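You operate a simulated robot arm through the tools that you are given. There is no shell and no other tool. Be economical: measure what you need, move in short steps, check, and stop when the job is done.

You run a simulated robot arm. Do the job below in one go: nothing can be reset, and whatever is moved stays where it is left.

Task
Fetch the teal cup and set it on the top of the long table between tanks y54 and y57. Fetch the purple-handled stick and stand it on the middle of table q. Take the small follower on the top of the long table between tanks y54 and y57 and put it away on the shelf under the draining rack. Take the tiny follower and put it in the steel bucket. Take the purple follower and put it on the lower shelf of table w. Put the small steel can that says "Y407" from the left end of table q on the lower shelf of table w and the small steel can labelled "Y352" on the top of the steel cabinet. Put the purple cup in the inside of the steel sink. The order is free. Set down upright: teal cup, purple-handled stick, small steel can, purple cup.

Only the result counts: the job must be done as asked and must still hold three seconds after the hand-in. Knocking over, shifting, dropping, spilling or breaking anything else fails it.

Robot
A 5-joint arm with a three-finger gripper on a trunk, on a base that drives. Base frame: it is fixed to the floor where the robot stands at the start and does not move with it; the origin is under the middle of the robot, x ahead of it, y to its left, z up; the surface under the hand at the start is at about z = 86. Units: cm, degrees, N and s.
With the tool pointing down near the work surface it reaches from about 32 to 66 cm from the robot's upright axis, wherever it stands. Its first joint turns from -166.0 to 166.0 degrees. Places, roughly: inside of the steel sink [-30, -640, 60]; lower shelf of table W [70, -160, 20]; middle of table Q (20x29 cm) [70, -334, 80]; purple cup (6x6x7 cm) [60, -430, 80]; purple follower [75, -225, 75]; purple-handled stick (3x2x18 cm) [70, 40, 100]; shelf under the draining rack [30, -640, 30]; small follower [75, 175, 75]; small steel can [75, -275, 75]; steel bucket [-400, 25, 50]; teal cup (6x6x7 cm) [60, 0, 90]; tiny follower [75, -125, 100]; top of the long table between tanks Y54 and Y57 [100, 180, 80]; top of the steel cabinet (34x24 cm) [100, -454, 108]. The tool tilts only in the upright plane through the base axis and itself; it spins freely about its own axis. Payload 1.37 kg.
The tool frame sits at the grasp point between the pads (the TCP): z along the fingers, y along the line on which they close. The tips reach 1.6 cm beyond it. Largest opening 10.1 cm; the body of the gripper starts 8.2 cm behind the TCP.
Orientation is that of the tool frame in the base frame, as a unit quaternion [x, y, z, w]. With the fingers straight down and closing along the base's y, the tool's x points along the base's -x, its y along +y and its z along -z.

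Tools
- The arm moves only by the tool arm_command. Its argument "increments" is a list of rows, each a list of 7 numbers: the shift along the base's x, y, z in cm, then the turn, a rotation vector about the base's x, y, z in rad, then the closure, from 0 (fully open) to 1 (shut). In form: [[dx, dy, dz, wx, wy, wz, hand], ...]. A call has 1 to 20 rows; each row shifts and turns the commanded pose from where the row before left it. Rows are played at 5 a second. More than 5 cm and 8.6 degrees between two rows, or a gripper value outside its range, and nothing of the call is played. Where a pose cannot be reached the arm comes as near as it can. A force on the tool above 40 N (or 10 N above the force at the start of the call, whichever is more), or a blocked arm, ends the call early, and 0.2 s more pass. The fingers move at their own pace (about 4.5 cm/s each) and stop on an object; they squeeze with about 23 N. The grip force told is the motor's: it shows also when the fingers shut on nothing. Time passes only in rows, and 0.2 s behind the last, so rows that do not move let the fingers close. The reply holds the time, the measured pose of the TCP, the force on the tool along the base axes, the opening and the grip force, in the units named above and with some noise, with the torque about the TCP (base axes, N m) and any sound that the robot's microphone picked up.
- Cameras (640 x 400 px; columns grow to the right, rows downward): "scene" is now at [2.18, 16.62, 158.61]; the picture's right is [-0.10, -1.00, 0.00], its down [-0.69, 0.07, -0.72] and it looks along [0.72, -0.07, -0.69] (base axes); focal length 251 px, centre (320, 200). "wrist" rides on the gripper at [7.2, 2, -10.4] in the tool frame; the picture's right is [-0.26, 0.96, 0.00], its down [-0.76, -0.21, -0.62] and it looks along [-0.60, -0.16, 0.78] (tool axes); focal length 265 px, centre (320, 200). There is no depth. A picture from a camera that has moved, and an enlarged one, comes with that camera's place and axes in the base frame and with its lens.
- snapshot(camera): a new picture of that camera. The clock stands still meanwhile.
- move_column(by): slides the trunk up (or, below 0, down) by that many cm; the arm and the scene camera ride with it, the base frame stays. It gives what a move gives, with no picture.
- steer(legs): drives the robot by 1 to 6 legs, each [ahead, left, turn to the left] in cm, cm and degrees, along the robot's own axes; the way and the turn of a leg run together, so that a leg with both is an arc; at most 150 cm and 180 degrees a leg. The arm and the cameras ride along, it lands a little off, and it stops where it bumps. It gives what a move gives.
- head_to(pan, tilt): turns the head with the scene camera to pan (to the left, within 155 degrees either way) and tilt (down, from -29 to 69), counted from straight ahead of the robot. It gives what a move gives.
- close_up(camera, box): a new picture of the part [left, top, right, bottom] of that camera's present view, enlarged. The clock stands still meanwhile.
- close_job(): hands the job in; it is judged then, once.

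Go step by step. Nothing tells you exact positions but the pictures and the camera data: compare them with the known pose of the tool, close in by small moves and look again before you grip or let go. The budget is 483 turns and 236 pictures, counting those below and the enlarged ones. Unless the task says otherwise, let go and move clear before handing in.

The tools are called after "Emit:" by a JSON object that holds its "method" and its "body". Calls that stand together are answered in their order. arm_command: Moves the arm, as the interface text tells. Its arguments: {"type":"object","properties":{"increments":{"type":"array","items":{"type":"array","items":{"type":"number"}}}},"required":["increments"]} The other tools are called the same way: move_column (by) slides the trunk up or down; steer (legs) drives the base; head_to (pan, tilt) turns the head that bears the scene camera; snapshot (camera) takes a picture; close_up (camera, box) takes an enlarged picture of a part of a camera's view; close_job () hands the job in.

At the start:

```text
t: 0.0
ee_pos: [40.06, 16.96, 113.32]
orientation: [0.0, 1.0, 0.001, 0.0]
contact_force: [-0.5, -0.2, 0.3]
moment: [-0.01, -0.01, 0.02]
width: 10.05
grip_force: 0.1
trunk travel left (down, up): [-52.5, 6.5]
robot x, y, heading: [0.17, 0.24, 0.1]
head pan, tilt: [-5.5, 43.7]
```

scene: 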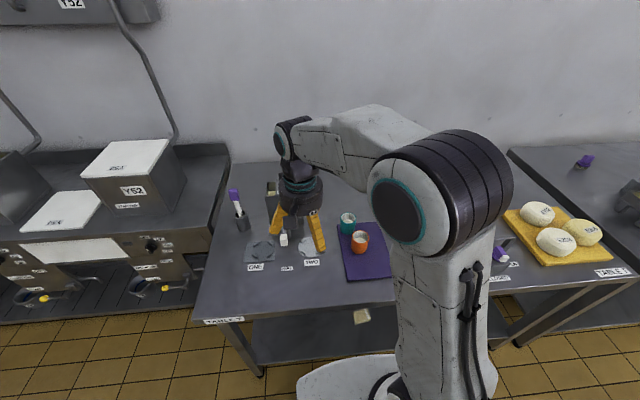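
wrist: 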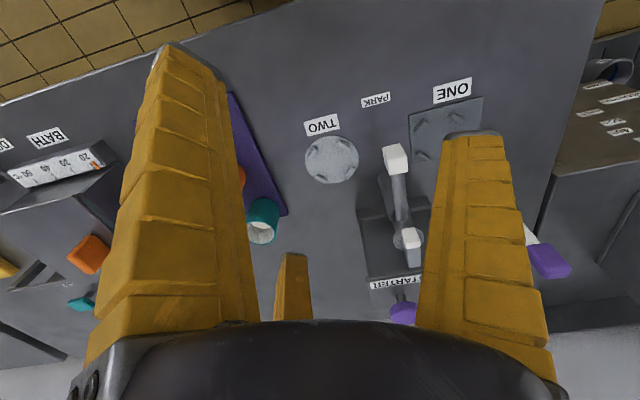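

I see table with teal cup, orange cup, purple-handled stick in a holder left of the hand. I'll look closer first.

Emit:
{"method": "close_up", "body": {"camera": "scene", "box": [200, 150, 420, 290]}}

Emit:
{"method": "head_to", "body": {"pan": 50, "tilt": 30}}

Emit:
{"method": "snapshot", "body": {"camera": "scene"}}

Emit:
{"method": "head_to", "body": {"pan": -50, "tilt": 30}}

Emit:
{"method": "snapshot", "body": {"camera": "scene"}}

```text
2.86 times, centred on (310, 220) of scene
camera zoom: at [2.18, 16.62, 158.61], right [-0.1, -1.0, 0.0], down [-0.69, 0.07, -0.72], along [0.72, -0.07, -0.69], focal length 718 px, centre (349, 143)
```

zoom: 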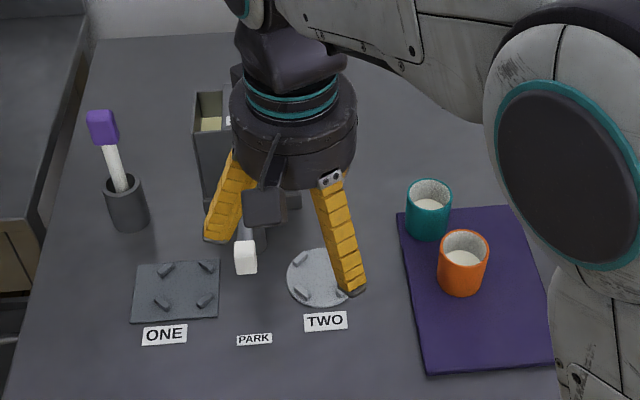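

```text
t: 1.2
ee_pos: [40.02, 17.01, 113.36]
orientation: [0.0, 1.0, 0.0, 0.001]
contact_force: [-0.5, 0.1, -0.1]
moment: [0.01, 0.04, 0.03]
width: 10.03
grip_force: 0.0
trunk travel left (down, up): [-52.5, 6.5]
robot x, y, heading: [-0.17, -0.22, -0.1]
head pan, tilt: [50.0, 30.0]
```

```text
232 pictures are left
camera scene: at [-0.19, 24.33, 160.69], right [0.77, -0.64, 0.0], down [-0.32, -0.38, -0.87], along [0.56, 0.66, -0.5], focal length 251 px, centre (320, 200)
```

scene: 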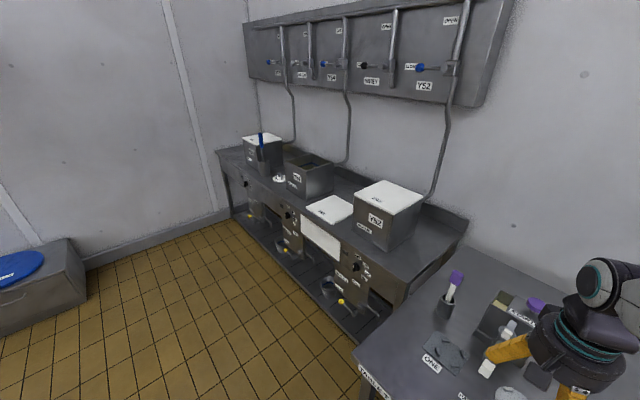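

```text
t: 3.0
ee_pos: [40.02, 16.9, 113.34]
orientation: [0.0, 1.0, 0.002, 0.0]
contact_force: [0.1, 0.6, 0.0]
moment: [0.03, 0.01, 0.01]
width: 10.07
grip_force: 0.1
trunk travel left (down, up): [-52.5, 6.5]
robot x, y, heading: [0.11, 0.15, -0.3]
head pan, tilt: [-50.0, 30.0]
```

```text
231 pictures are left
camera scene: at [-0.19, 10.48, 160.69], right [-0.77, -0.64, 0.0], down [-0.32, 0.38, -0.87], along [0.56, -0.66, -0.5], focal length 251 px, centre (320, 200)
```

scene: 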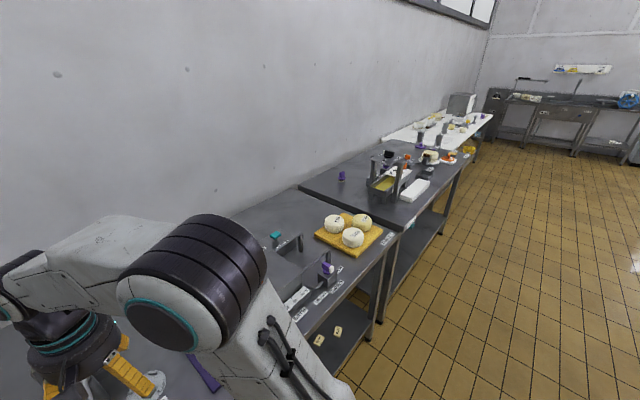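

I see a row of tables along the wall to the robot's right and a long tank table to the left. Enlarging regions for details.

Emit:
{"method": "close_up", "body": {"camera": "scene", "box": [340, 60, 500, 220]}}

Emit:
{"method": "close_up", "body": {"camera": "scene", "box": [240, 200, 400, 360]}}

Emit:
{"method": "close_up", "body": {"camera": "scene", "box": [460, 50, 640, 170]}}

Emit:
{"method": "head_to", "body": {"pan": 50, "tilt": 30}}

Emit:
{"method": "close_up", "body": {"camera": "scene", "box": [200, 110, 480, 290]}}

Emit:
{"method": "close_up", "body": {"camera": "scene", "box": [400, 240, 600, 400]}}

```text
2.50 times, centred on (420, 140) of scene
camera zoom: at [-0.19, 10.48, 160.69], right [-0.77, -0.64, 0.0], down [-0.32, 0.38, -0.87], along [0.56, -0.66, -0.5], focal length 628 px, centre (70, 350)
```

zoom: 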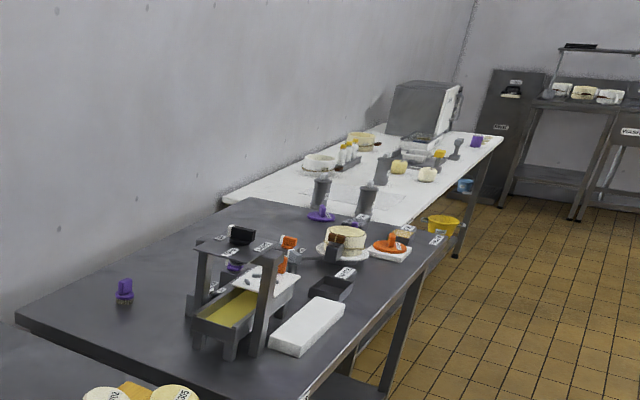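

```text
2.50 times, centred on (320, 280) of scene
camera zoom: at [-0.19, 10.48, 160.69], right [-0.77, -0.64, 0.0], down [-0.32, 0.38, -0.87], along [0.56, -0.66, -0.5], focal length 628 px, centre (320, 0)
```

zoom: 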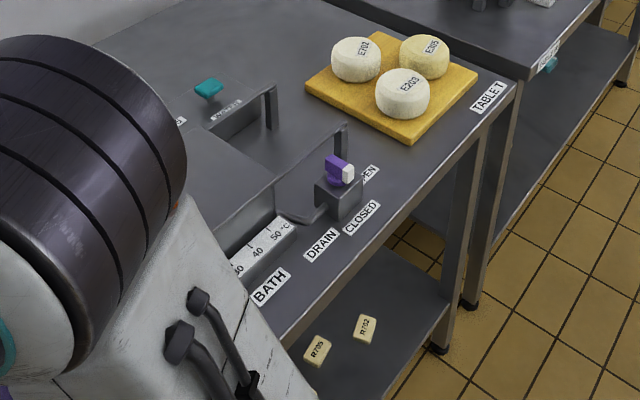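

```text
3.33 times, centred on (550, 110) of scene
camera zoom: at [-0.19, 10.48, 160.69], right [-0.77, -0.64, 0.0], down [-0.32, 0.38, -0.87], along [0.56, -0.66, -0.5], focal length 837 px, centre (-447, 500)
```

zoom: 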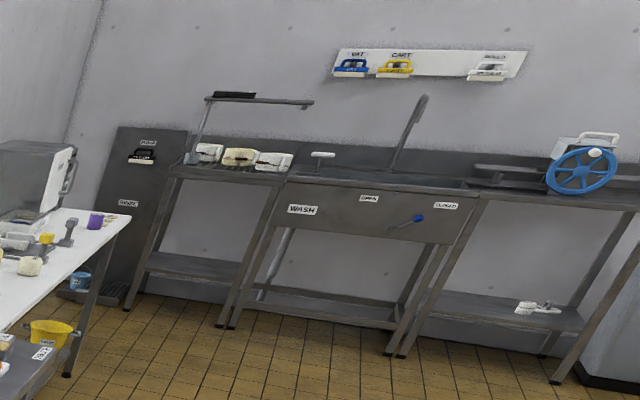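

```text
t: 4.8
ee_pos: [40.13, 16.94, 113.27]
orientation: [0.0, 1.0, -0.001, 0.0]
contact_force: [-0.1, 1.0, -0.4]
moment: [-0.01, 0.01, 0.01]
width: 10.05
grip_force: 0.1
trunk travel left (down, up): [-52.5, 6.5]
robot x, y, heading: [-0.12, -0.07, 0.3]
head pan, tilt: [50.0, 30.0]
```

```text
2.22 times, centred on (340, 200) of scene
camera zoom: at [-0.19, 24.33, 160.69], right [0.77, -0.64, 0.0], down [-0.32, -0.38, -0.87], along [0.56, 0.66, -0.5], focal length 558 px, centre (276, 200)
```

zoom: 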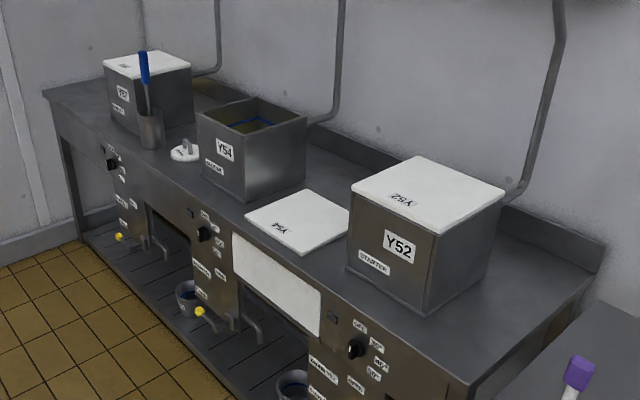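

```text
2.50 times, centred on (500, 320) of scene
camera zoom: at [-0.19, 24.33, 160.69], right [0.77, -0.64, 0.0], down [-0.32, -0.38, -0.87], along [0.56, 0.66, -0.5], focal length 628 px, centre (-130, -100)
```

zoom: 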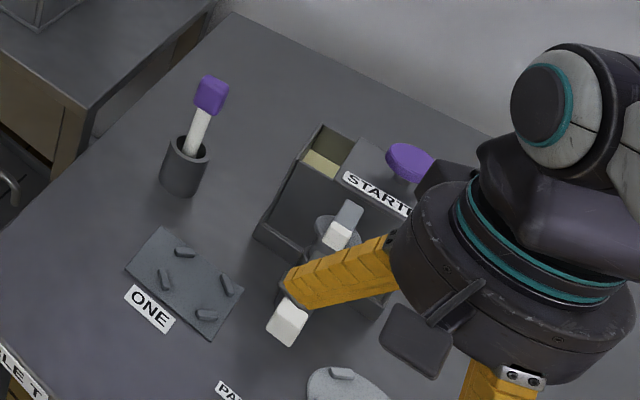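

Table T holds the teal cup at about (61.5, 0.7), with the orange cup nearer. The white disc with a knob beside Y57 is likely the small follower. I move above the teal cup first.

Emit:
{"method": "arm_command", "body": {"increments": [[3.07, -2.33, 0, 0, 0, 0, 0], [3.07, -2.33, 0, 0, 0, 0, 0], [3.07, -2.33, 0, 0, 0, 0, 0], [3.07, -2.33, 0, 0, 0, 0, 0], [3.07, -2.33, 0, 0, 0, 0, 0], [3.07, -2.33, 0, 0, 0, 0, 0], [3.07, -2.33, 0, 0, 0, 0, 0], [0, 0, -3, 0, 0, 0, 0], [0, 0, -3, 0, 0, 0, 0], [0, 0, 0, 0, 0, 0, 0]]}}

Emit:
{"method": "snapshot", "body": {"camera": "wrist"}}

```text
t: 7.0
ee_pos: [61.65, 0.72, 107.44]
orientation: [0.0, 1.0, 0.0, -0.001]
contact_force: [0.3, 0.7, -0.2]
moment: [-0.01, -0.02, 0.01]
width: 10.05
grip_force: 0.1
trunk travel left (down, up): [-52.5, 6.5]
robot x, y, heading: [0.16, -0.23, -0.2]
head pan, tilt: [50.0, 30.0]
```

```text
225 pictures are left
camera wrist: at [54.36, 2.68, 117.8], right [0.26, 0.96, 0.0], down [0.76, -0.21, 0.62], along [0.6, -0.16, -0.78], focal length 265 px, centre (320, 200)
```

wrist: 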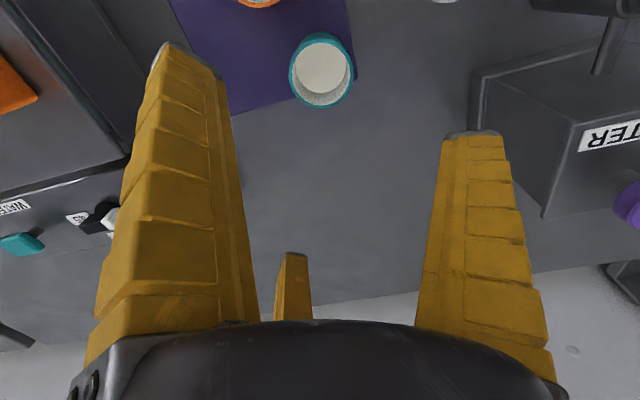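

The cup rim shows at about (59.8, 1.3). I adjust and lower partway, then look again.

Emit:
{"method": "arm_command", "body": {"increments": [[-1.7, 0.6, 0, 0, 0, 0, 0], [0, 0, -4, 0, 0, 0, 0], [0, 0, -4, 0, 0, 0, 0], [0, 0, 0, 0, 0, 0, 0]]}}

Emit:
{"method": "snapshot", "body": {"camera": "wrist"}}

Emit:
{"method": "head_to", "body": {"pan": 0, "tilt": 45}}

Emit:
{"method": "close_up", "body": {"camera": "scene", "box": [200, 100, 440, 300]}}

```text
t: 8.0
ee_pos: [59.74, 1.15, 99.21]
orientation: [0.0, 1.0, 0.0, 0.0]
contact_force: [-0.2, -0.5, 0.6]
moment: [0.03, -0.03, 0.02]
width: 10.04
grip_force: 0.0
trunk travel left (down, up): [-52.5, 6.5]
robot x, y, heading: [0.02, -0.3, 0.1]
head pan, tilt: [50.0, 30.0]
```

```text
224 pictures are left
camera wrist: at [52.56, 3.19, 109.78], right [0.26, 0.96, 0.0], down [0.76, -0.21, 0.62], along [0.6, -0.16, -0.78], focal length 265 px, centre (320, 200)
```

wrist: 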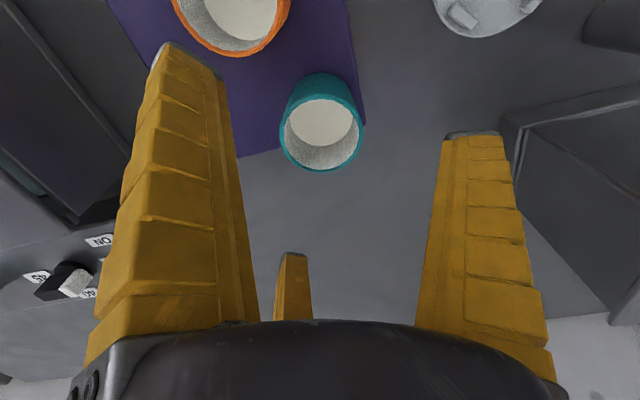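

```text
t: 9.2
ee_pos: [59.77, 1.19, 99.45]
orientation: [0.001, 1.0, -0.001, -0.001]
contact_force: [0.1, -0.2, -1.1]
moment: [-0.02, -0.01, -0.01]
width: 10.08
grip_force: 0.2
trunk travel left (down, up): [-52.5, 6.5]
robot x, y, heading: [0.17, 0.18, -0.1]
head pan, tilt: [0.0, 45.0]
```

```text
2.00 times, centred on (320, 200) of scene
camera zoom: at [2.13, 17.41, 158.43], right [0.0, -1.0, 0.0], down [-0.71, 0.0, -0.71], along [0.71, 0.0, -0.71], focal length 502 px, centre (320, 200)
```

zoom: 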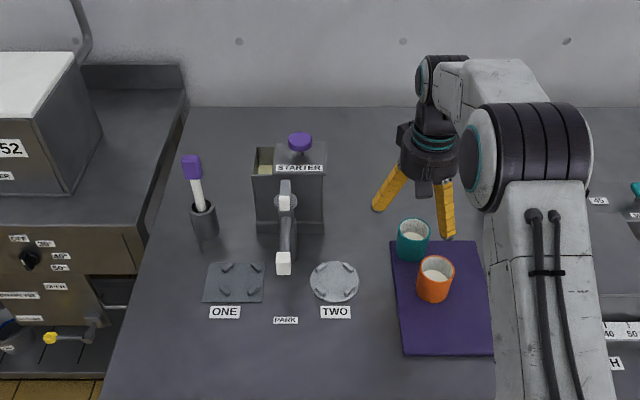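

The cup is centred near (60.1, 1.2), under the fingers. Lowering around it and closing.

Emit:
{"method": "arm_command", "body": {"increments": [[0.3, 0, -3, 0, 0, 0, 0], [0, 0, -3, 0, 0, 0, 0], [0, 0, -3, 0, 0, 0, 0], [0, 0, 0, 0, 0, 0, 0]]}}

Emit:
{"method": "snapshot", "body": {"camera": "wrist"}}

```text
t: 10.2
ee_pos: [60.05, 1.16, 90.16]
orientation: [0.0, 1.0, -0.001, 0.0]
contact_force: [0.2, 0.1, -0.1]
moment: [0.02, 0.01, -0.01]
width: 10.06
grip_force: 0.0
trunk travel left (down, up): [-52.5, 6.5]
robot x, y, heading: [0.07, -0.2, -0.1]
head pan, tilt: [0.0, 45.0]
```

```text
222 pictures are left
camera wrist: at [52.83, 3.22, 100.63], right [0.26, 0.96, 0.0], down [0.76, -0.21, 0.62], along [0.6, -0.16, -0.78], focal length 265 px, centre (320, 200)
```

wrist: 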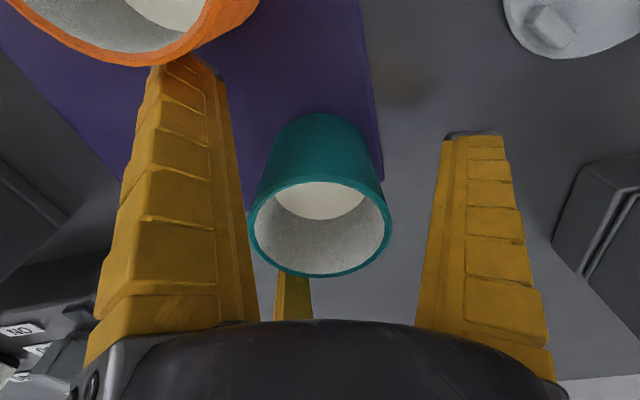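

The cup is centred between fingers; a small shift ahead, then grip and lift slightly.

Emit:
{"method": "arm_command", "body": {"increments": [[0.4, 0, 0, 0, 0, 0, 0], [0, 0, 0, 0, 0, 0, 0.5], [0, 0, 0, 0, 0, 0, 0.7], [0, 0, 0, 0, 0, 0, 0.7], [0, 0, 0, 0, 0, 0, 0.7]]}}

```text
t: 11.3
ee_pos: [60.57, 1.19, 90.39]
orientation: [0.0, 1.0, 0.0, 0.0]
contact_force: [0.8, -0.3, 1.2]
moment: [0.1, -0.01, -0.02]
width: 4.85
grip_force: 23.3
trunk travel left (down, up): [-52.5, 6.5]
robot x, y, heading: [-0.19, -0.52, 0.1]
head pan, tilt: [0.0, 45.0]
```

The cup is gripped (width 4.85, tapered). Lifting and drawing it in.

Emit:
{"method": "arm_command", "body": {"increments": [[0, 0, 2, 0, 0, 0, 0.7], [0, 0, 3, 0, 0, 0, 0.7], [0, 0, 4, 0, 0, 0, 0.7], [0, 0, 5, 0, 0, 0, 0.7], [0, 0, 5, 0, 0, 0, 0.7], [0, 0, 5, 0, 0, 0, 0.7], [-4, 0, 0, 0, 0, 0, 0.7], [-4, 0, 0, 0, 0, 0, 0.7], [-4, 0, 0, 0, 0, 0, 0.7], [-4, 0, 0, 0, 0, 0, 0.7], [-4, 0, 0, 0, 0, 0, 0.7], [0, 0, 0, 0, 0, 0, 0.7]]}}

Emit:
{"method": "snapshot", "body": {"camera": "scene"}}

Emit:
{"method": "head_to", "body": {"pan": 90, "tilt": 40}}

Emit:
{"method": "snapshot", "body": {"camera": "scene"}}

```text
t: 13.9
ee_pos: [40.57, 1.3, 114.18]
orientation: [0.0, 1.0, 0.0, 0.001]
contact_force: [0.0, 1.3, -1.0]
moment: [-0.01, -0.02, -0.01]
width: 4.74
grip_force: 22.8
trunk travel left (down, up): [-52.5, 6.5]
robot x, y, heading: [0.19, -0.31, -0.3]
head pan, tilt: [0.0, 45.0]
```

```text
221 pictures are left
camera scene: at [2.17, 17.41, 158.43], right [0.0, -1.0, 0.0], down [-0.71, 0.0, -0.71], along [0.71, 0.0, -0.71], focal length 251 px, centre (320, 200)
```

scene: 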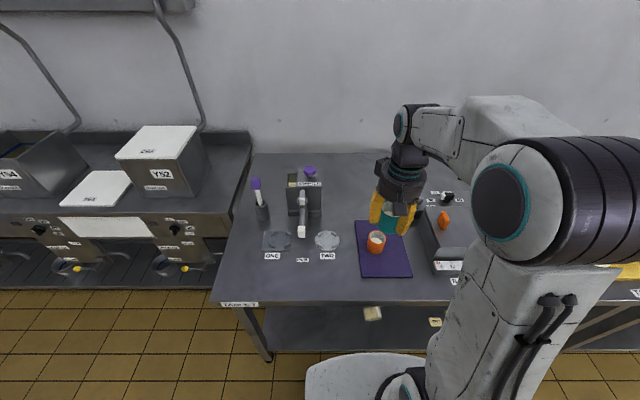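

```text
t: 15.6
ee_pos: [40.59, 1.32, 114.13]
orientation: [0.0, 1.0, 0.0, 0.0]
contact_force: [0.1, -0.2, -1.4]
moment: [0.05, 0.0, 0.02]
width: 4.76
grip_force: 23.5
trunk travel left (down, up): [-52.5, 6.5]
robot x, y, heading: [0.21, -0.02, 0.5]
head pan, tilt: [90.0, 40.0]
```

```text
220 pictures are left
camera scene: at [-6.0, 25.91, 159.15], right [1.0, 0.0, 0.0], down [0.0, -0.64, -0.77], along [0.0, 0.77, -0.64], focal length 251 px, centre (320, 200)
```

scene: 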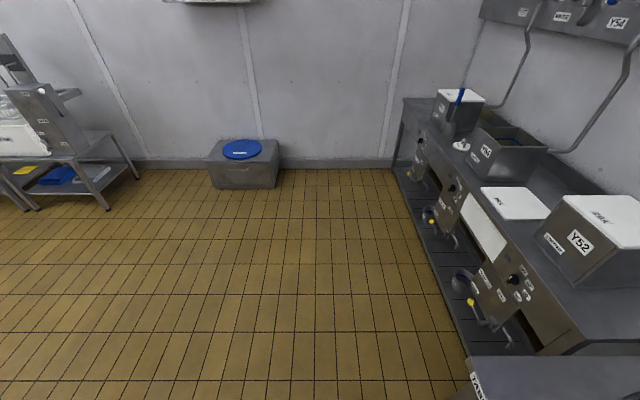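

The floor to the left is clear. I drive left about 170 cm and look at the spot between Y54 and Y57.

Emit:
{"method": "steer", "body": {"legs": [[0, 120, 0], [0, 50, 0]]}}

Emit:
{"method": "head_to", "body": {"pan": 0, "tilt": 35}}

Emit:
{"method": "snapshot", "body": {"camera": "scene"}}

Emit:
{"method": "close_up", "body": {"camera": "scene", "box": [200, 140, 420, 280]}}

```text
t: 24.2
ee_pos: [39.92, 171.19, 114.2]
orientation: [-0.004, 1.0, 0.0, 0.0]
contact_force: [0.9, 0.3, -0.7]
moment: [-0.01, 0.01, 0.0]
width: 4.76
grip_force: 23.4
trunk travel left (down, up): [-52.5, 6.5]
robot x, y, heading: [-0.45, 169.59, 0.5]
head pan, tilt: [90.0, 40.0]
```

```text
t: 25.9
ee_pos: [39.92, 171.23, 114.24]
orientation: [-0.005, 1.0, 0.0, 0.0]
contact_force: [0.5, 0.5, 0.0]
moment: [0.0, 0.0, 0.0]
width: 4.76
grip_force: 23.8
trunk travel left (down, up): [-52.5, 6.5]
robot x, y, heading: [-0.84, 169.81, 0.5]
head pan, tilt: [0.0, 35.0]
```

```text
219 pictures are left
camera scene: at [2.07, 187.14, 159.91], right [0.01, -1.0, 0.0], down [-0.57, 0.0, -0.82], along [0.82, 0.01, -0.57], focal length 251 px, centre (320, 200)
```

scene: 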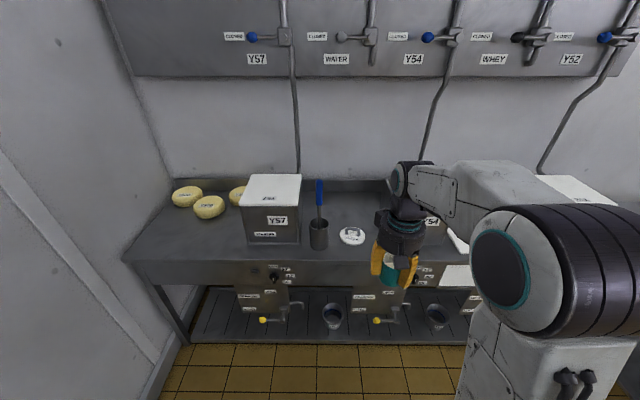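

```text
2.86 times, centred on (310, 210) of scene
camera zoom: at [2.07, 187.14, 159.91], right [0.01, -1.0, 0.0], down [-0.57, 0.0, -0.82], along [0.82, 0.01, -0.57], focal length 718 px, centre (349, 171)
```

zoom: 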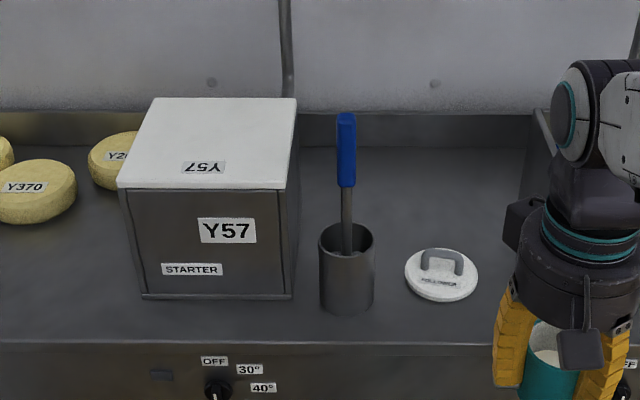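

The table top is near z=86; the follower sits at about (80,175), free space for the cup around (84,159). Driving ahead 25 cm.

Emit:
{"method": "steer", "body": {"legs": [[25, 0, 0]]}}

Emit:
{"method": "arm_command", "body": {"increments": [[4, -3, 0, 0, 0, 0, 0.7], [4, -3, 0, 0, 0, 0, 0.7], [4, -3, 0, 0, 0, 0, 0.7], [4, -3, 0, 0, 0, 0, 0.7], [3, 0, 0, 0, 0, 0, 0.7], [0, 0, 0, 0, 0, 0, 0.7]]}}

Emit:
{"method": "snapshot", "body": {"camera": "wrist"}}

Emit:
{"method": "snapshot", "body": {"camera": "scene"}}

```text
t: 27.7
ee_pos: [65.19, 171.27, 114.16]
orientation: [-0.002, 1.0, 0.0, 0.0]
contact_force: [-0.4, 0.6, -0.9]
moment: [-0.01, 0.06, -0.04]
width: 4.76
grip_force: 23.0
trunk travel left (down, up): [-52.5, 6.5]
robot x, y, heading: [24.11, 170.06, -0.0]
head pan, tilt: [0.0, 35.0]
```

```text
t: 29.1
ee_pos: [83.97, 159.26, 114.27]
orientation: [-0.001, 1.0, 0.0, -0.001]
contact_force: [0.0, 1.1, -0.5]
moment: [0.0, 0.02, 0.02]
width: 4.78
grip_force: 23.4
trunk travel left (down, up): [-52.5, 6.5]
robot x, y, heading: [24.48, 169.73, 0.1]
head pan, tilt: [0.0, 35.0]
```

```text
217 pictures are left
camera wrist: at [76.78, 161.18, 124.63], right [0.26, 0.97, 0.0], down [0.76, -0.2, 0.62], along [0.6, -0.16, -0.79], focal length 265 px, centre (320, 200)
```

wrist: 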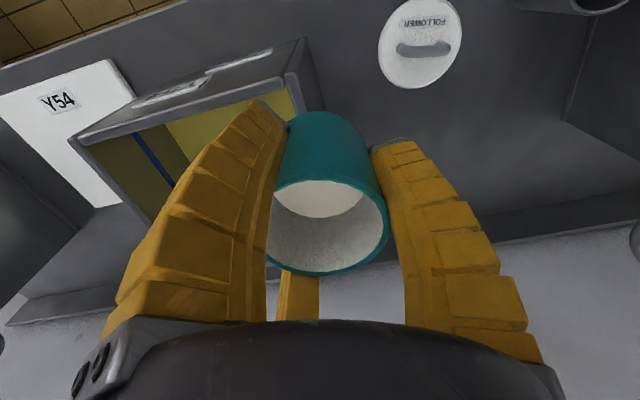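

```text
216 pictures are left
camera scene: at [27.22, 187.26, 159.91], right [0.0, -1.0, 0.0], down [-0.57, 0.0, -0.82], along [0.82, 0.0, -0.57], focal length 251 px, centre (320, 200)
```

scene: 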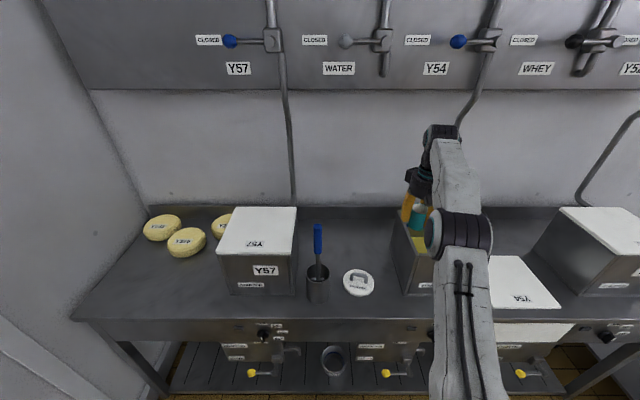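

Tank Y54's left wall is at y≈158, so the cup should go further left and back, behind the follower, at about (96,172). I shift the arm left, then roll forward 11 cm.

Emit:
{"method": "arm_command", "body": {"increments": [[0, 4, 0, 0, 0, 0, 0.7], [0, 4, 0, 0, 0, 0, 0.7], [0, 4, 0, 0, 0, 0, 0.7], [0, 0.5, 0, 0, 0, 0, 0.7], [0, 0, 0, 0, 0, 0, 0.7]]}}

Emit:
{"method": "steer", "body": {"legs": [[11, 0, 0]]}}

Emit:
{"method": "snapshot", "body": {"camera": "wrist"}}

Emit:
{"method": "snapshot", "body": {"camera": "scene"}}

```text
t: 30.3
ee_pos: [84.09, 171.61, 113.98]
orientation: [-0.001, 1.0, 0.0, 0.0]
contact_force: [-0.2, -0.6, -0.9]
moment: [-0.02, -0.02, 0.02]
width: 4.75
grip_force: 22.8
trunk travel left (down, up): [-52.5, 6.5]
robot x, y, heading: [24.56, 169.87, 0.1]
head pan, tilt: [0.0, 35.0]
```

```text
t: 31.5
ee_pos: [95.2, 171.69, 113.97]
orientation: [-0.001, 1.0, 0.0, -0.001]
contact_force: [0.9, -0.2, -1.7]
moment: [0.03, 0.05, 0.0]
width: 4.76
grip_force: 22.8
trunk travel left (down, up): [-52.5, 6.5]
robot x, y, heading: [35.25, 169.61, 0.2]
head pan, tilt: [0.0, 35.0]
```

```text
215 pictures are left
camera wrist: at [87.91, 173.63, 124.42], right [0.26, 0.97, 0.0], down [0.76, -0.2, 0.62], along [0.6, -0.16, -0.78], focal length 265 px, centre (320, 200)
```

wrist: 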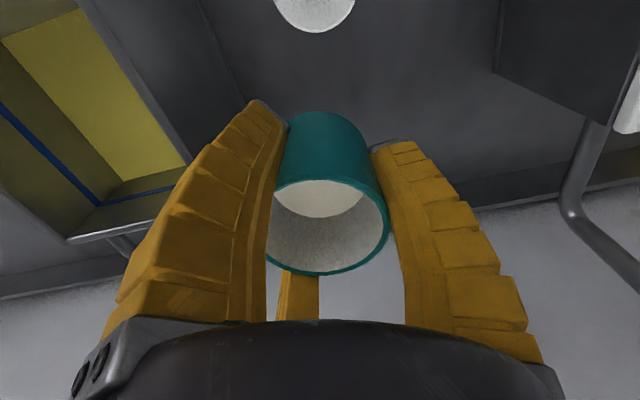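

```text
214 pictures are left
camera scene: at [38.37, 187.31, 159.91], right [0.0, -1.0, 0.0], down [-0.57, 0.0, -0.82], along [0.82, 0.0, -0.57], focal length 251 px, centre (320, 200)
```

scene: 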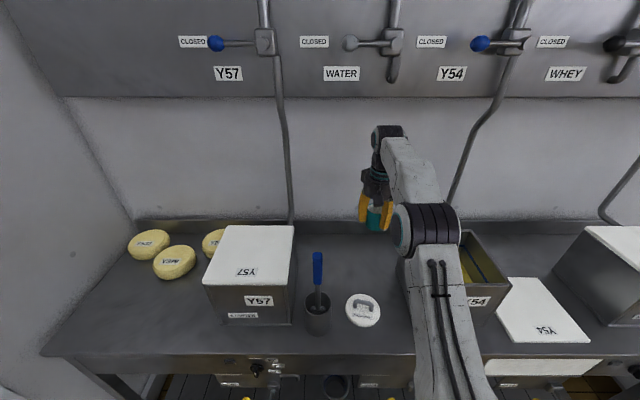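

Clear around. Lowering to near contact height.

Emit:
{"method": "arm_command", "body": {"increments": [[0, 0, -4, 0, 0, 0, 0.7], [0, 0, -4, 0, 0, 0, 0.7], [0, 0, -4, 0, 0, 0, 0.7], [0, 0, -4, 0, 0, 0, 0.7], [0, 0, -4, 0, 0, 0, 0.7], [0, 0, -2, 0, 0, 0, 0.7], [0, 0, 0, 0, 0, 0, 0.7]]}}

Emit:
{"method": "snapshot", "body": {"camera": "wrist"}}

```text
t: 33.1
ee_pos: [95.02, 171.64, 92.13]
orientation: [-0.002, 1.0, 0.0, 0.0]
contact_force: [0.4, -0.2, -0.9]
moment: [0.0, 0.01, -0.01]
width: 4.76
grip_force: 23.2
trunk travel left (down, up): [-52.5, 6.5]
robot x, y, heading: [35.13, 169.57, 0.3]
head pan, tilt: [0.0, 35.0]
```

```text
213 pictures are left
camera wrist: at [87.79, 173.62, 102.64], right [0.26, 0.97, 0.0], down [0.76, -0.2, 0.62], along [0.6, -0.16, -0.78], focal length 265 px, centre (320, 200)
```

wrist: 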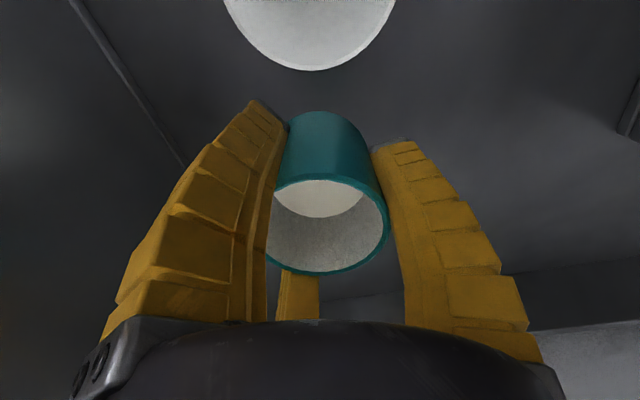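

Still free of the top. Small steps down, watching the force.

Emit:
{"method": "arm_command", "body": {"increments": [[0, 0, -0.8, 0, 0, 0, 0.7], [0, 0, -0.5, 0, 0, 0, 0.7], [0, 0, -0.3, 0, 0, 0, 0.7], [0, 0, 0, 0, 0, 0, 0.7]]}}

```text
t: 34.1
ee_pos: [94.96, 171.69, 90.51]
orientation: [-0.002, 1.0, -0.001, 0.0]
contact_force: [-0.8, -0.3, -0.3]
moment: [0.02, -0.01, 0.0]
width: 4.78
grip_force: 22.5
trunk travel left (down, up): [-52.5, 6.5]
robot x, y, heading: [35.48, 170.06, 0.3]
head pan, tilt: [0.0, 35.0]
```

Emit:
{"method": "arm_command", "body": {"increments": [[0, 0, -0.3, 0, 0, 0, 0.7], [0, 0, 0, 0, 0, 0, 0.7]]}}

Emit:
{"method": "arm_command", "body": {"increments": [[0, 0, -0.3, 0, 0, 0, 0.7], [0, 0, 0, 0, 0, 0, 0.7]]}}

Emit:
{"method": "arm_command", "body": {"increments": [[0, 0, -0.3, 0, 0, 0, 0.7], [0, 0, 0, 0, 0, 0, 0.7]]}}

```text
t: 34.7
ee_pos: [94.92, 171.63, 90.24]
orientation: [-0.001, 1.0, 0.0, 0.001]
contact_force: [0.1, 0.3, -0.4]
moment: [-0.02, 0.01, -0.02]
width: 4.77
grip_force: 23.2
trunk travel left (down, up): [-52.5, 6.5]
robot x, y, heading: [35.72, 169.82, 0.2]
head pan, tilt: [0.0, 35.0]
```

```text
t: 35.3
ee_pos: [94.99, 171.73, 89.89]
orientation: [-0.002, 1.0, 0.0, 0.0]
contact_force: [-0.6, 0.6, -0.4]
moment: [0.0, 0.01, 0.0]
width: 4.74
grip_force: 22.7
trunk travel left (down, up): [-52.5, 6.5]
robot x, y, heading: [35.45, 169.6, 0.3]
head pan, tilt: [0.0, 35.0]
```

```text
t: 35.9
ee_pos: [95.05, 171.64, 89.38]
orientation: [-0.003, 1.0, 0.001, 0.0]
contact_force: [-1.2, 0.4, -1.4]
moment: [0.03, -0.01, 0.0]
width: 4.76
grip_force: 23.5
trunk travel left (down, up): [-52.5, 6.5]
robot x, y, heading: [35.78, 169.84, -0.1]
head pan, tilt: [0.0, 35.0]
```

Emit:
{"method": "arm_command", "body": {"increments": [[0, 0, -0.3, 0, 0, 0, 0.7], [0, 0, 0, 0, 0, 0, 0.7]]}}

Emit:
{"method": "arm_command", "body": {"increments": [[0, 0, -0.3, 0, 0, 0, 0.7], [0, 0, 0, 0, 0, 0, 0.7]]}}

Emit:
{"method": "arm_command", "body": {"increments": [[0, 0, -0.3, 0, 0, 0, 0.7], [0, 0, 0, 0, 0, 0, 0.7]]}}

Emit:
{"method": "close_up", "body": {"camera": "scene", "box": [320, 180, 440, 260]}}

```text
t: 36.5
ee_pos: [95.07, 171.61, 89.15]
orientation: [-0.001, 1.0, -0.001, 0.0]
contact_force: [-0.1, -0.8, -0.9]
moment: [0.01, 0.03, 0.0]
width: 4.78
grip_force: 22.8
trunk travel left (down, up): [-52.5, 6.5]
robot x, y, heading: [35.57, 169.97, 0.1]
head pan, tilt: [0.0, 35.0]
```

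```text
t: 37.1
ee_pos: [95.01, 171.75, 88.91]
orientation: [-0.002, 1.0, 0.0, 0.0]
contact_force: [-0.1, -0.6, -0.7]
moment: [0.0, 0.01, -0.03]
width: 4.74
grip_force: 22.9
trunk travel left (down, up): [-52.5, 6.5]
robot x, y, heading: [35.58, 170.07, 0.1]
head pan, tilt: [0.0, 35.0]
```

```text
t: 37.7
ee_pos: [94.94, 171.59, 88.62]
orientation: [-0.001, 1.0, 0.0, 0.0]
contact_force: [-0.4, -0.7, -0.4]
moment: [0.0, -0.01, 0.04]
width: 4.76
grip_force: 22.9
trunk travel left (down, up): [-52.5, 6.5]
robot x, y, heading: [35.2, 170.12, 0.2]
head pan, tilt: [0.0, 35.0]
```

```text
5.00 times, centred on (380, 220) of scene
camera zoom: at [38.21, 187.31, 159.91], right [0.0, -1.0, 0.0], down [-0.57, 0.0, -0.82], along [0.82, 0.0, -0.57], focal length 1256 px, centre (20, 100)
```

zoom: 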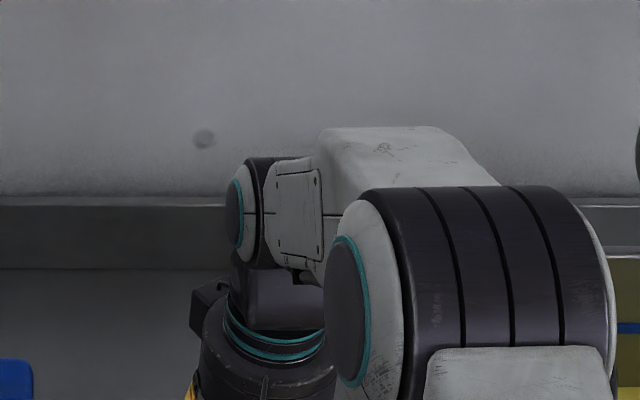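

Emit:
{"method": "arm_command", "body": {"increments": [[0, 0, -0.2, 0, 0, 0, 0.7], [0, 0, -0.2, 0, 0, 0, 0.7], [0, 0, -0.2, 0, 0, 0, 0.7], [0, 0, 0, 0, 0, 0, 0.7]]}}

Emit:
{"method": "arm_command", "body": {"increments": [[0, 0, -0.2, 0, 0, 0, 0.7], [0, 0, -0.2, 0, 0, 0, 0.7], [0, 0, -0.2, 0, 0, 0, 0.7], [0, 0, 0, 0, 0, 0, 0.7]]}}

Emit:
{"method": "snapshot", "body": {"camera": "wrist"}}

```text
t: 38.7
ee_pos: [95.08, 171.59, 88.04]
orientation: [-0.001, 1.0, 0.0, 0.0]
contact_force: [0.1, -0.4, -0.7]
moment: [0.02, -0.04, -0.04]
width: 4.79
grip_force: 23.1
trunk travel left (down, up): [-52.5, 6.5]
robot x, y, heading: [35.62, 169.99, 0.1]
head pan, tilt: [0.0, 35.0]
```

```text
t: 39.7
ee_pos: [95.1, 171.73, 87.33]
orientation: [-0.003, 1.0, 0.0, 0.0]
contact_force: [0.4, 0.1, -0.9]
moment: [-0.01, -0.01, 0.02]
width: 4.77
grip_force: 22.7
trunk travel left (down, up): [-52.5, 6.5]
robot x, y, heading: [35.31, 169.64, 0.3]
head pan, tilt: [0.0, 35.0]
```

```text
211 pictures are left
camera wrist: at [87.84, 173.68, 97.82], right [0.26, 0.97, 0.0], down [0.76, -0.2, 0.62], along [0.6, -0.16, -0.78], focal length 265 px, centre (320, 200)
```

wrist: 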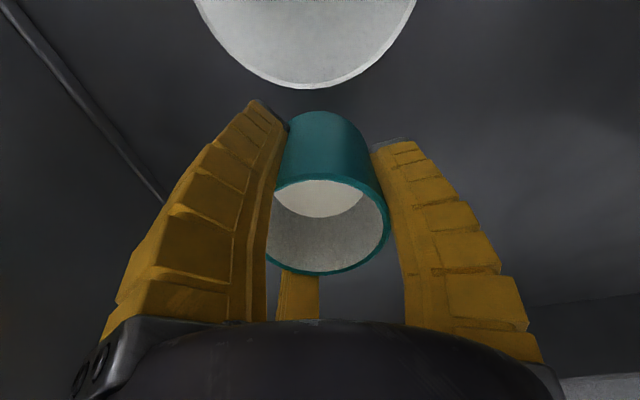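

Triangulating the follower across three views gives the table top at z≈78, with the disc at (87.4,173), so the cup must go farther back. I raise, roll forward 5 cm and look again.

Emit:
{"method": "arm_command", "body": {"increments": [[0, 0, 4, 0, 0, 0, 0.7], [0, 0, 0, 0, 0, 0, 0.7]]}}

Emit:
{"method": "steer", "body": {"legs": [[5, 0, 0]]}}

Emit:
{"method": "snapshot", "body": {"camera": "wrist"}}

```text
t: 40.3
ee_pos: [94.96, 171.61, 91.33]
orientation: [-0.002, 1.0, 0.0, -0.001]
contact_force: [0.2, 0.3, -1.0]
moment: [0.0, 0.01, 0.01]
width: 4.75
grip_force: 23.1
trunk travel left (down, up): [-52.5, 6.5]
robot x, y, heading: [35.77, 169.86, 0.0]
head pan, tilt: [0.0, 35.0]
```

```text
t: 41.2
ee_pos: [100.01, 171.69, 91.31]
orientation: [-0.002, 1.0, 0.0, -0.001]
contact_force: [-0.3, -0.5, -1.1]
moment: [0.01, 0.03, 0.03]
width: 4.77
grip_force: 22.9
trunk travel left (down, up): [-52.5, 6.5]
robot x, y, heading: [40.34, 169.96, 0.1]
head pan, tilt: [0.0, 35.0]
```

```text
210 pictures are left
camera wrist: at [92.8, 173.61, 101.69], right [0.26, 0.97, 0.0], down [0.76, -0.2, 0.62], along [0.6, -0.16, -0.79], focal length 265 px, centre (320, 200)
```

wrist: 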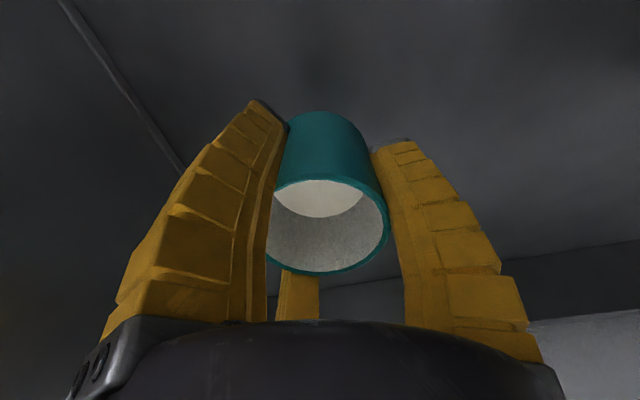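

The disc is out of the way. Lowering toward the expected contact at about z=82.

Emit:
{"method": "arm_command", "body": {"increments": [[0, 0, -3, 0, 0, 0, 0.7], [0, 0, -3, 0, 0, 0, 0.7], [0, 0, -1.5, 0, 0, 0, 0.7], [0, 0, 0, 0, 0, 0, 0.7]]}}

Emit:
{"method": "arm_command", "body": {"increments": [[0, 0, -0.3, 0, 0, 0, 0.7], [0, 0, -0.3, 0, 0, 0, 0.7], [0, 0, 0, 0, 0, 0, 0.7]]}}

Emit:
{"method": "arm_command", "body": {"increments": [[0, 0, -0.3, 0, 0, 0, 0.7], [0, 0, 0, 0, 0, 0, 0.7]]}}

Emit:
{"method": "arm_command", "body": {"increments": [[0, 0, -0.3, 0, 0, 0, 0.7], [0, 0, 0, 0, 0, 0, 0.7]]}}

```text
t: 42.2
ee_pos: [100.0, 171.57, 83.8]
orientation: [-0.002, 1.0, 0.001, 0.0]
contact_force: [-0.3, 0.0, -1.2]
moment: [-0.02, 0.02, 0.01]
width: 4.74
grip_force: 22.6
trunk travel left (down, up): [-52.5, 6.5]
robot x, y, heading: [40.41, 169.67, 0.3]
head pan, tilt: [0.0, 35.0]
```

```text
t: 43.0
ee_pos: [100.01, 171.69, 83.12]
orientation: [-0.002, 1.0, 0.0, -0.001]
contact_force: [0.6, 0.3, 0.3]
moment: [0.01, 0.03, 0.0]
width: 4.76
grip_force: 23.0
trunk travel left (down, up): [-52.5, 6.5]
robot x, y, heading: [40.57, 169.82, 0.2]
head pan, tilt: [0.0, 35.0]
```

```text
t: 43.6
ee_pos: [99.9, 171.68, 83.01]
orientation: [-0.002, 1.0, 0.0, 0.002]
contact_force: [-2.7, 0.0, 13.7]
moment: [0.07, 0.03, 0.02]
width: 4.77
grip_force: 22.6
trunk travel left (down, up): [-52.5, 6.5]
robot x, y, heading: [40.41, 170.23, 0.3]
head pan, tilt: [0.0, 35.0]
```

```text
t: 44.2
ee_pos: [100.01, 171.58, 82.76]
orientation: [-0.001, 1.0, -0.001, 0.002]
contact_force: [0.3, 0.7, 20.0]
moment: [-0.06, 0.08, 0.0]
width: 4.92
grip_force: 23.0
trunk travel left (down, up): [-52.5, 6.5]
robot x, y, heading: [40.75, 169.77, -0.1]
head pan, tilt: [0.0, 35.0]
```

Contact at z≈83.1; the cup stands. Easing off, opening, rising.

Emit:
{"method": "arm_command", "body": {"increments": [[0, 0, 0.4, 0, 0, 0, 0.7], [0, 0, 0, 0, 0, 0, 0.3], [0, 0, 0, 0, 0, 0, 0.1], [0, 0, 0, 0, 0, 0, 0.0], [0, 0, 0, 0, 0, 0, 0.0], [0, 0, 4, 0, 0, 0, 0], [0, 0, 5, 0, 0, 0, 0], [0, 0, 5, 0, 0, 0, 0], [0, 0, 5, 0, 0, 0, 0], [0, 0, 0, 0, 0, 0, 0]]}}

Emit:
{"method": "snapshot", "body": {"camera": "wrist"}}

```text
t: 46.4
ee_pos: [99.91, 171.55, 101.93]
orientation: [-0.002, 1.0, 0.0, -0.001]
contact_force: [0.6, -0.1, -0.4]
moment: [-0.01, -0.01, -0.02]
width: 10.08
grip_force: 0.0
trunk travel left (down, up): [-52.5, 6.5]
robot x, y, heading: [40.41, 169.9, 0.1]
head pan, tilt: [0.0, 35.0]
```

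```text
209 pictures are left
camera wrist: at [92.58, 173.57, 112.38], right [0.26, 0.97, 0.0], down [0.76, -0.2, 0.62], along [0.6, -0.16, -0.78], focal length 265 px, centre (320, 200)
```

wrist: 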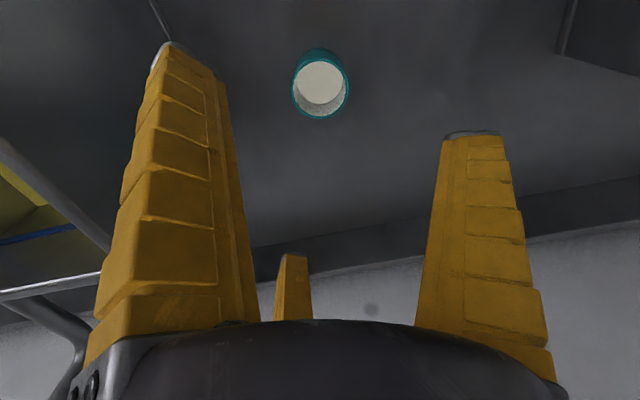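

The cup stands upright. Next the follower: I move above its handle and turn the hand 90° so the fingers close along x.

Emit:
{"method": "arm_command", "body": {"increments": [[-2.5, 0.3, 0, 0, 0, 0.1428, 0], [-2.5, 0.3, 0, 0, 0, 0.1428, 0], [-2.5, 0.3, 0, 0, 0, 0.1428, 0], [-2.5, 0.3, 0, 0, 0, 0.1428, 0], [-2.5, 0.3, 0, 0, 0, 0.1428, 0], [0, 0, 0, 0, 0, 0.1428, 0], [0, 0, 0, 0, 0, 0.1428, 0], [0, 0, 0, 0, 0, 0.1428, 0], [0, 0, 0, 0, 0, 0.1428, 0], [0, 0, 0, 0, 0, 0.1428, 0], [0, 0, 0, 0, 0, 0.1428, 0], [0, 0, -4, 0, 0, 0, 0], [0, 0, 0, 0, 0, 0, 0]]}}

Emit:
{"method": "snapshot", "body": {"camera": "wrist"}}

Emit:
{"method": "snapshot", "body": {"camera": "scene"}}

```text
t: 49.2
ee_pos: [87.4, 173.21, 98.2]
orientation: [0.709, -0.706, -0.001, 0.0]
contact_force: [-0.3, 0.0, 0.2]
moment: [0.02, 0.0, 0.02]
width: 10.06
grip_force: 0.0
trunk travel left (down, up): [-52.5, 6.5]
robot x, y, heading: [40.46, 169.95, 0.1]
head pan, tilt: [0.0, 35.0]
```

```text
208 pictures are left
camera wrist: at [85.52, 166.07, 108.6], right [-0.97, 0.26, 0.0], down [0.2, 0.76, 0.62], along [0.16, 0.6, -0.78], focal length 265 px, centre (320, 200)
```

wrist: 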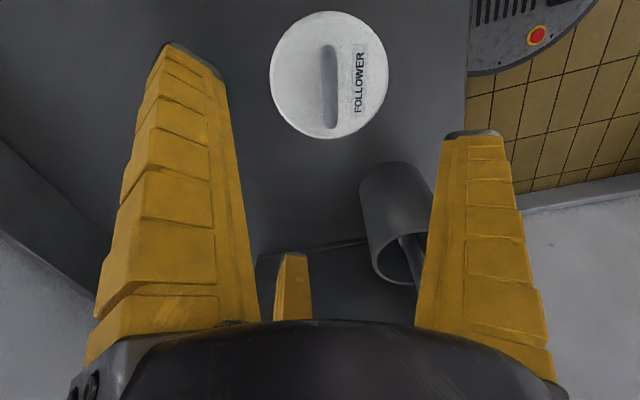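

```text
207 pictures are left
camera scene: at [43.13, 187.33, 159.91], right [0.0, -1.0, 0.0], down [-0.57, 0.0, -0.82], along [0.82, 0.0, -0.57], focal length 251 px, centre (320, 200)
```

scene: 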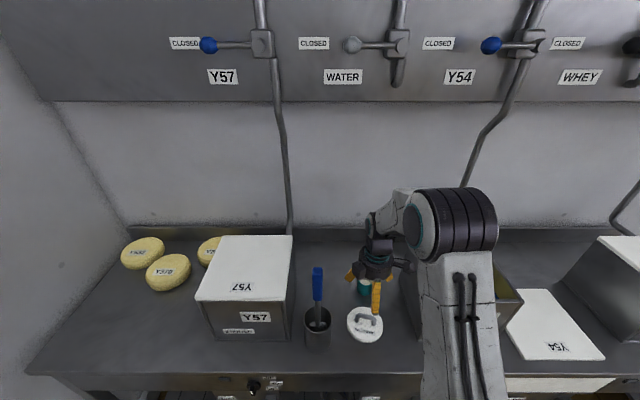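

The handle runs almost along y, centred near (86.6,173.6) with ~10° yaw. I align and lower partway.

Emit:
{"method": "arm_command", "body": {"increments": [[-0.7, 0.3, -2, 0, 0, -0.08, 0], [0, 0, -3, 0, 0, -0.08, 0], [0, 0, -4, 0, 0, 0, 0], [0, 0, 0, 0, 0, 0, 0]]}}

Emit:
{"method": "snapshot", "body": {"camera": "wrist"}}

```text
t: 50.2
ee_pos: [86.97, 173.38, 88.83]
orientation: [-0.65, 0.76, 0.0, 0.0]
contact_force: [-0.2, -0.1, 0.1]
moment: [0.0, 0.0, -0.02]
width: 10.03
grip_force: 0.1
trunk travel left (down, up): [-52.5, 6.5]
robot x, y, heading: [40.33, 169.76, 0.2]
head pan, tilt: [0.0, 35.0]
```

```text
206 pictures are left
camera wrist: at [83.76, 166.58, 99.37], right [-0.91, 0.41, 0.0], down [0.32, 0.71, 0.62], along [0.26, 0.57, -0.78], focal length 265 px, centre (320, 200)
```

wrist: 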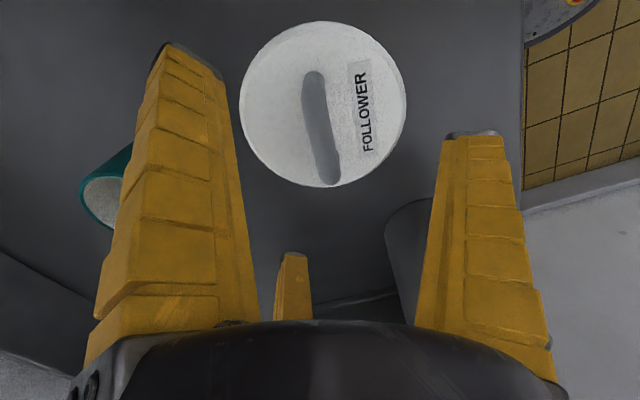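

The handle still needs ~8° more yaw; refining and lowering to z=83.

Emit:
{"method": "arm_command", "body": {"increments": [[0.2, 0.6, -2, 0, 0, -0.13, 0], [0, 0, -3, 0, 0, 0, 0], [0, 0, -0.5, 0, 0, 0, 0.2], [0, 0, 0, 0, 0, 0, 0.4], [0, 0, 0, 0, 0, 0, 0.4]]}}

Emit:
{"method": "snapshot", "body": {"camera": "wrist"}}

Emit:
{"method": "snapshot", "body": {"camera": "scene"}}

```text
t: 51.4
ee_pos: [87.01, 173.94, 83.5]
orientation: [-0.599, 0.8, -0.001, 0.0]
contact_force: [0.2, 0.6, 0.6]
moment: [0.02, 0.04, -0.02]
width: 6.41
grip_force: 2.2
trunk travel left (down, up): [-52.5, 6.5]
robot x, y, heading: [40.71, 170.02, 0.3]
head pan, tilt: [0.0, 35.0]
```

```text
205 pictures are left
camera wrist: at [83.09, 167.59, 93.9], right [-0.85, 0.53, 0.0], down [0.41, 0.67, 0.62], along [0.33, 0.53, -0.78], focal length 265 px, centre (320, 200)
```

wrist: 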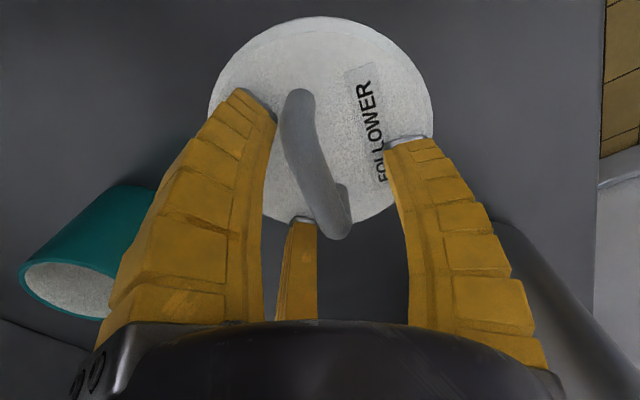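

```text
204 pictures are left
camera scene: at [43.16, 187.33, 159.91], right [0.0, -1.0, 0.0], down [-0.57, 0.0, -0.82], along [0.82, 0.0, -0.57], focal length 251 px, centre (320, 200)
```

scene: 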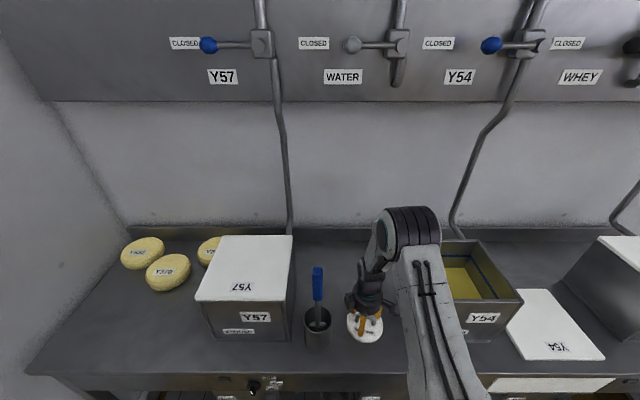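

The handle lies between the fingers. Lowering slightly more and closing.

Emit:
{"method": "arm_command", "body": {"increments": [[0, 0, -0.7, 0, 0, 0, 0.4], [0, 0, -0.7, 0, 0, 0, 0.4], [0, 0, 0, 0, 0, 0, 0.4]]}}

Emit:
{"method": "snapshot", "body": {"camera": "wrist"}}

```text
t: 52.0
ee_pos: [87.16, 174.05, 83.29]
orientation: [-0.6, 0.8, -0.002, 0.004]
contact_force: [-3.6, -2.6, 29.9]
moment: [0.27, 1.08, 0.32]
width: 4.34
grip_force: 13.4
trunk travel left (down, up): [-52.5, 6.5]
robot x, y, heading: [40.49, 169.89, 0.5]
head pan, tilt: [0.0, 35.0]
stopped in row 2: the force on the tool passed its limit at 50 N (the readings are from after the stop); the commanded pose is now the measured one
```

```text
203 pictures are left
camera wrist: at [83.08, 167.56, 93.59], right [-0.85, 0.53, -0.01], down [0.41, 0.67, 0.63], along [0.33, 0.53, -0.78], focal length 265 px, centre (320, 200)
```

wrist: 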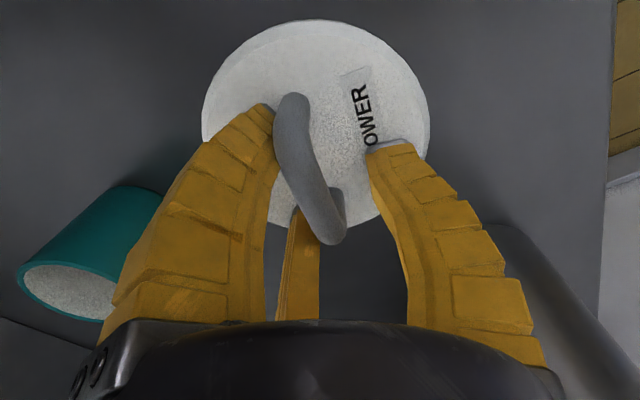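

Tips touched the disc surface. Raising a hair and closing on the handle.

Emit:
{"method": "arm_command", "body": {"increments": [[0, 0, 0.4, 0, 0, 0, 0.4], [0, 0, 0, 0, 0, 0, 0.6], [0, 0, 0, 0, 0, 0, 0.9], [0, 0, 0, 0, 0, 0, 1], [0, 0, 0, 0, 0, 0, 1], [0, 0, 0, 0, 0, 0, 1]]}}

Emit:
{"method": "snapshot", "body": {"camera": "wrist"}}

```text
t: 53.4
ee_pos: [87.14, 174.09, 83.21]
orientation: [-0.599, 0.801, -0.002, 0.002]
contact_force: [1.0, -0.3, -1.5]
moment: [0.02, -0.03, 0.0]
width: 0.6
grip_force: 23.2
trunk travel left (down, up): [-52.5, 6.5]
robot x, y, heading: [40.16, 170.01, 0.3]
head pan, tilt: [0.0, 35.0]
```

```text
202 pictures are left
camera wrist: at [83.18, 167.68, 93.62], right [-0.85, 0.53, 0.0], down [0.41, 0.67, 0.62], along [0.33, 0.53, -0.78], focal length 265 px, centre (320, 200)
```

wrist: 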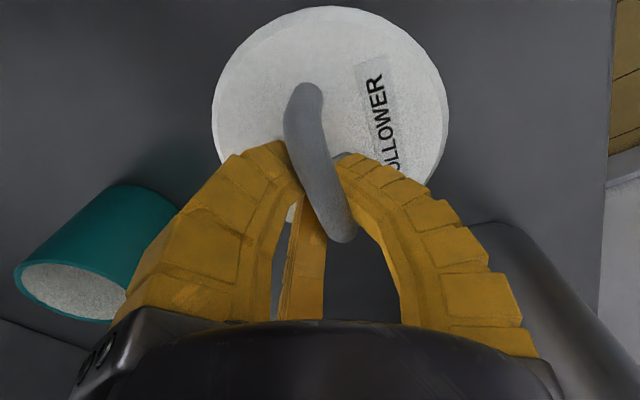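

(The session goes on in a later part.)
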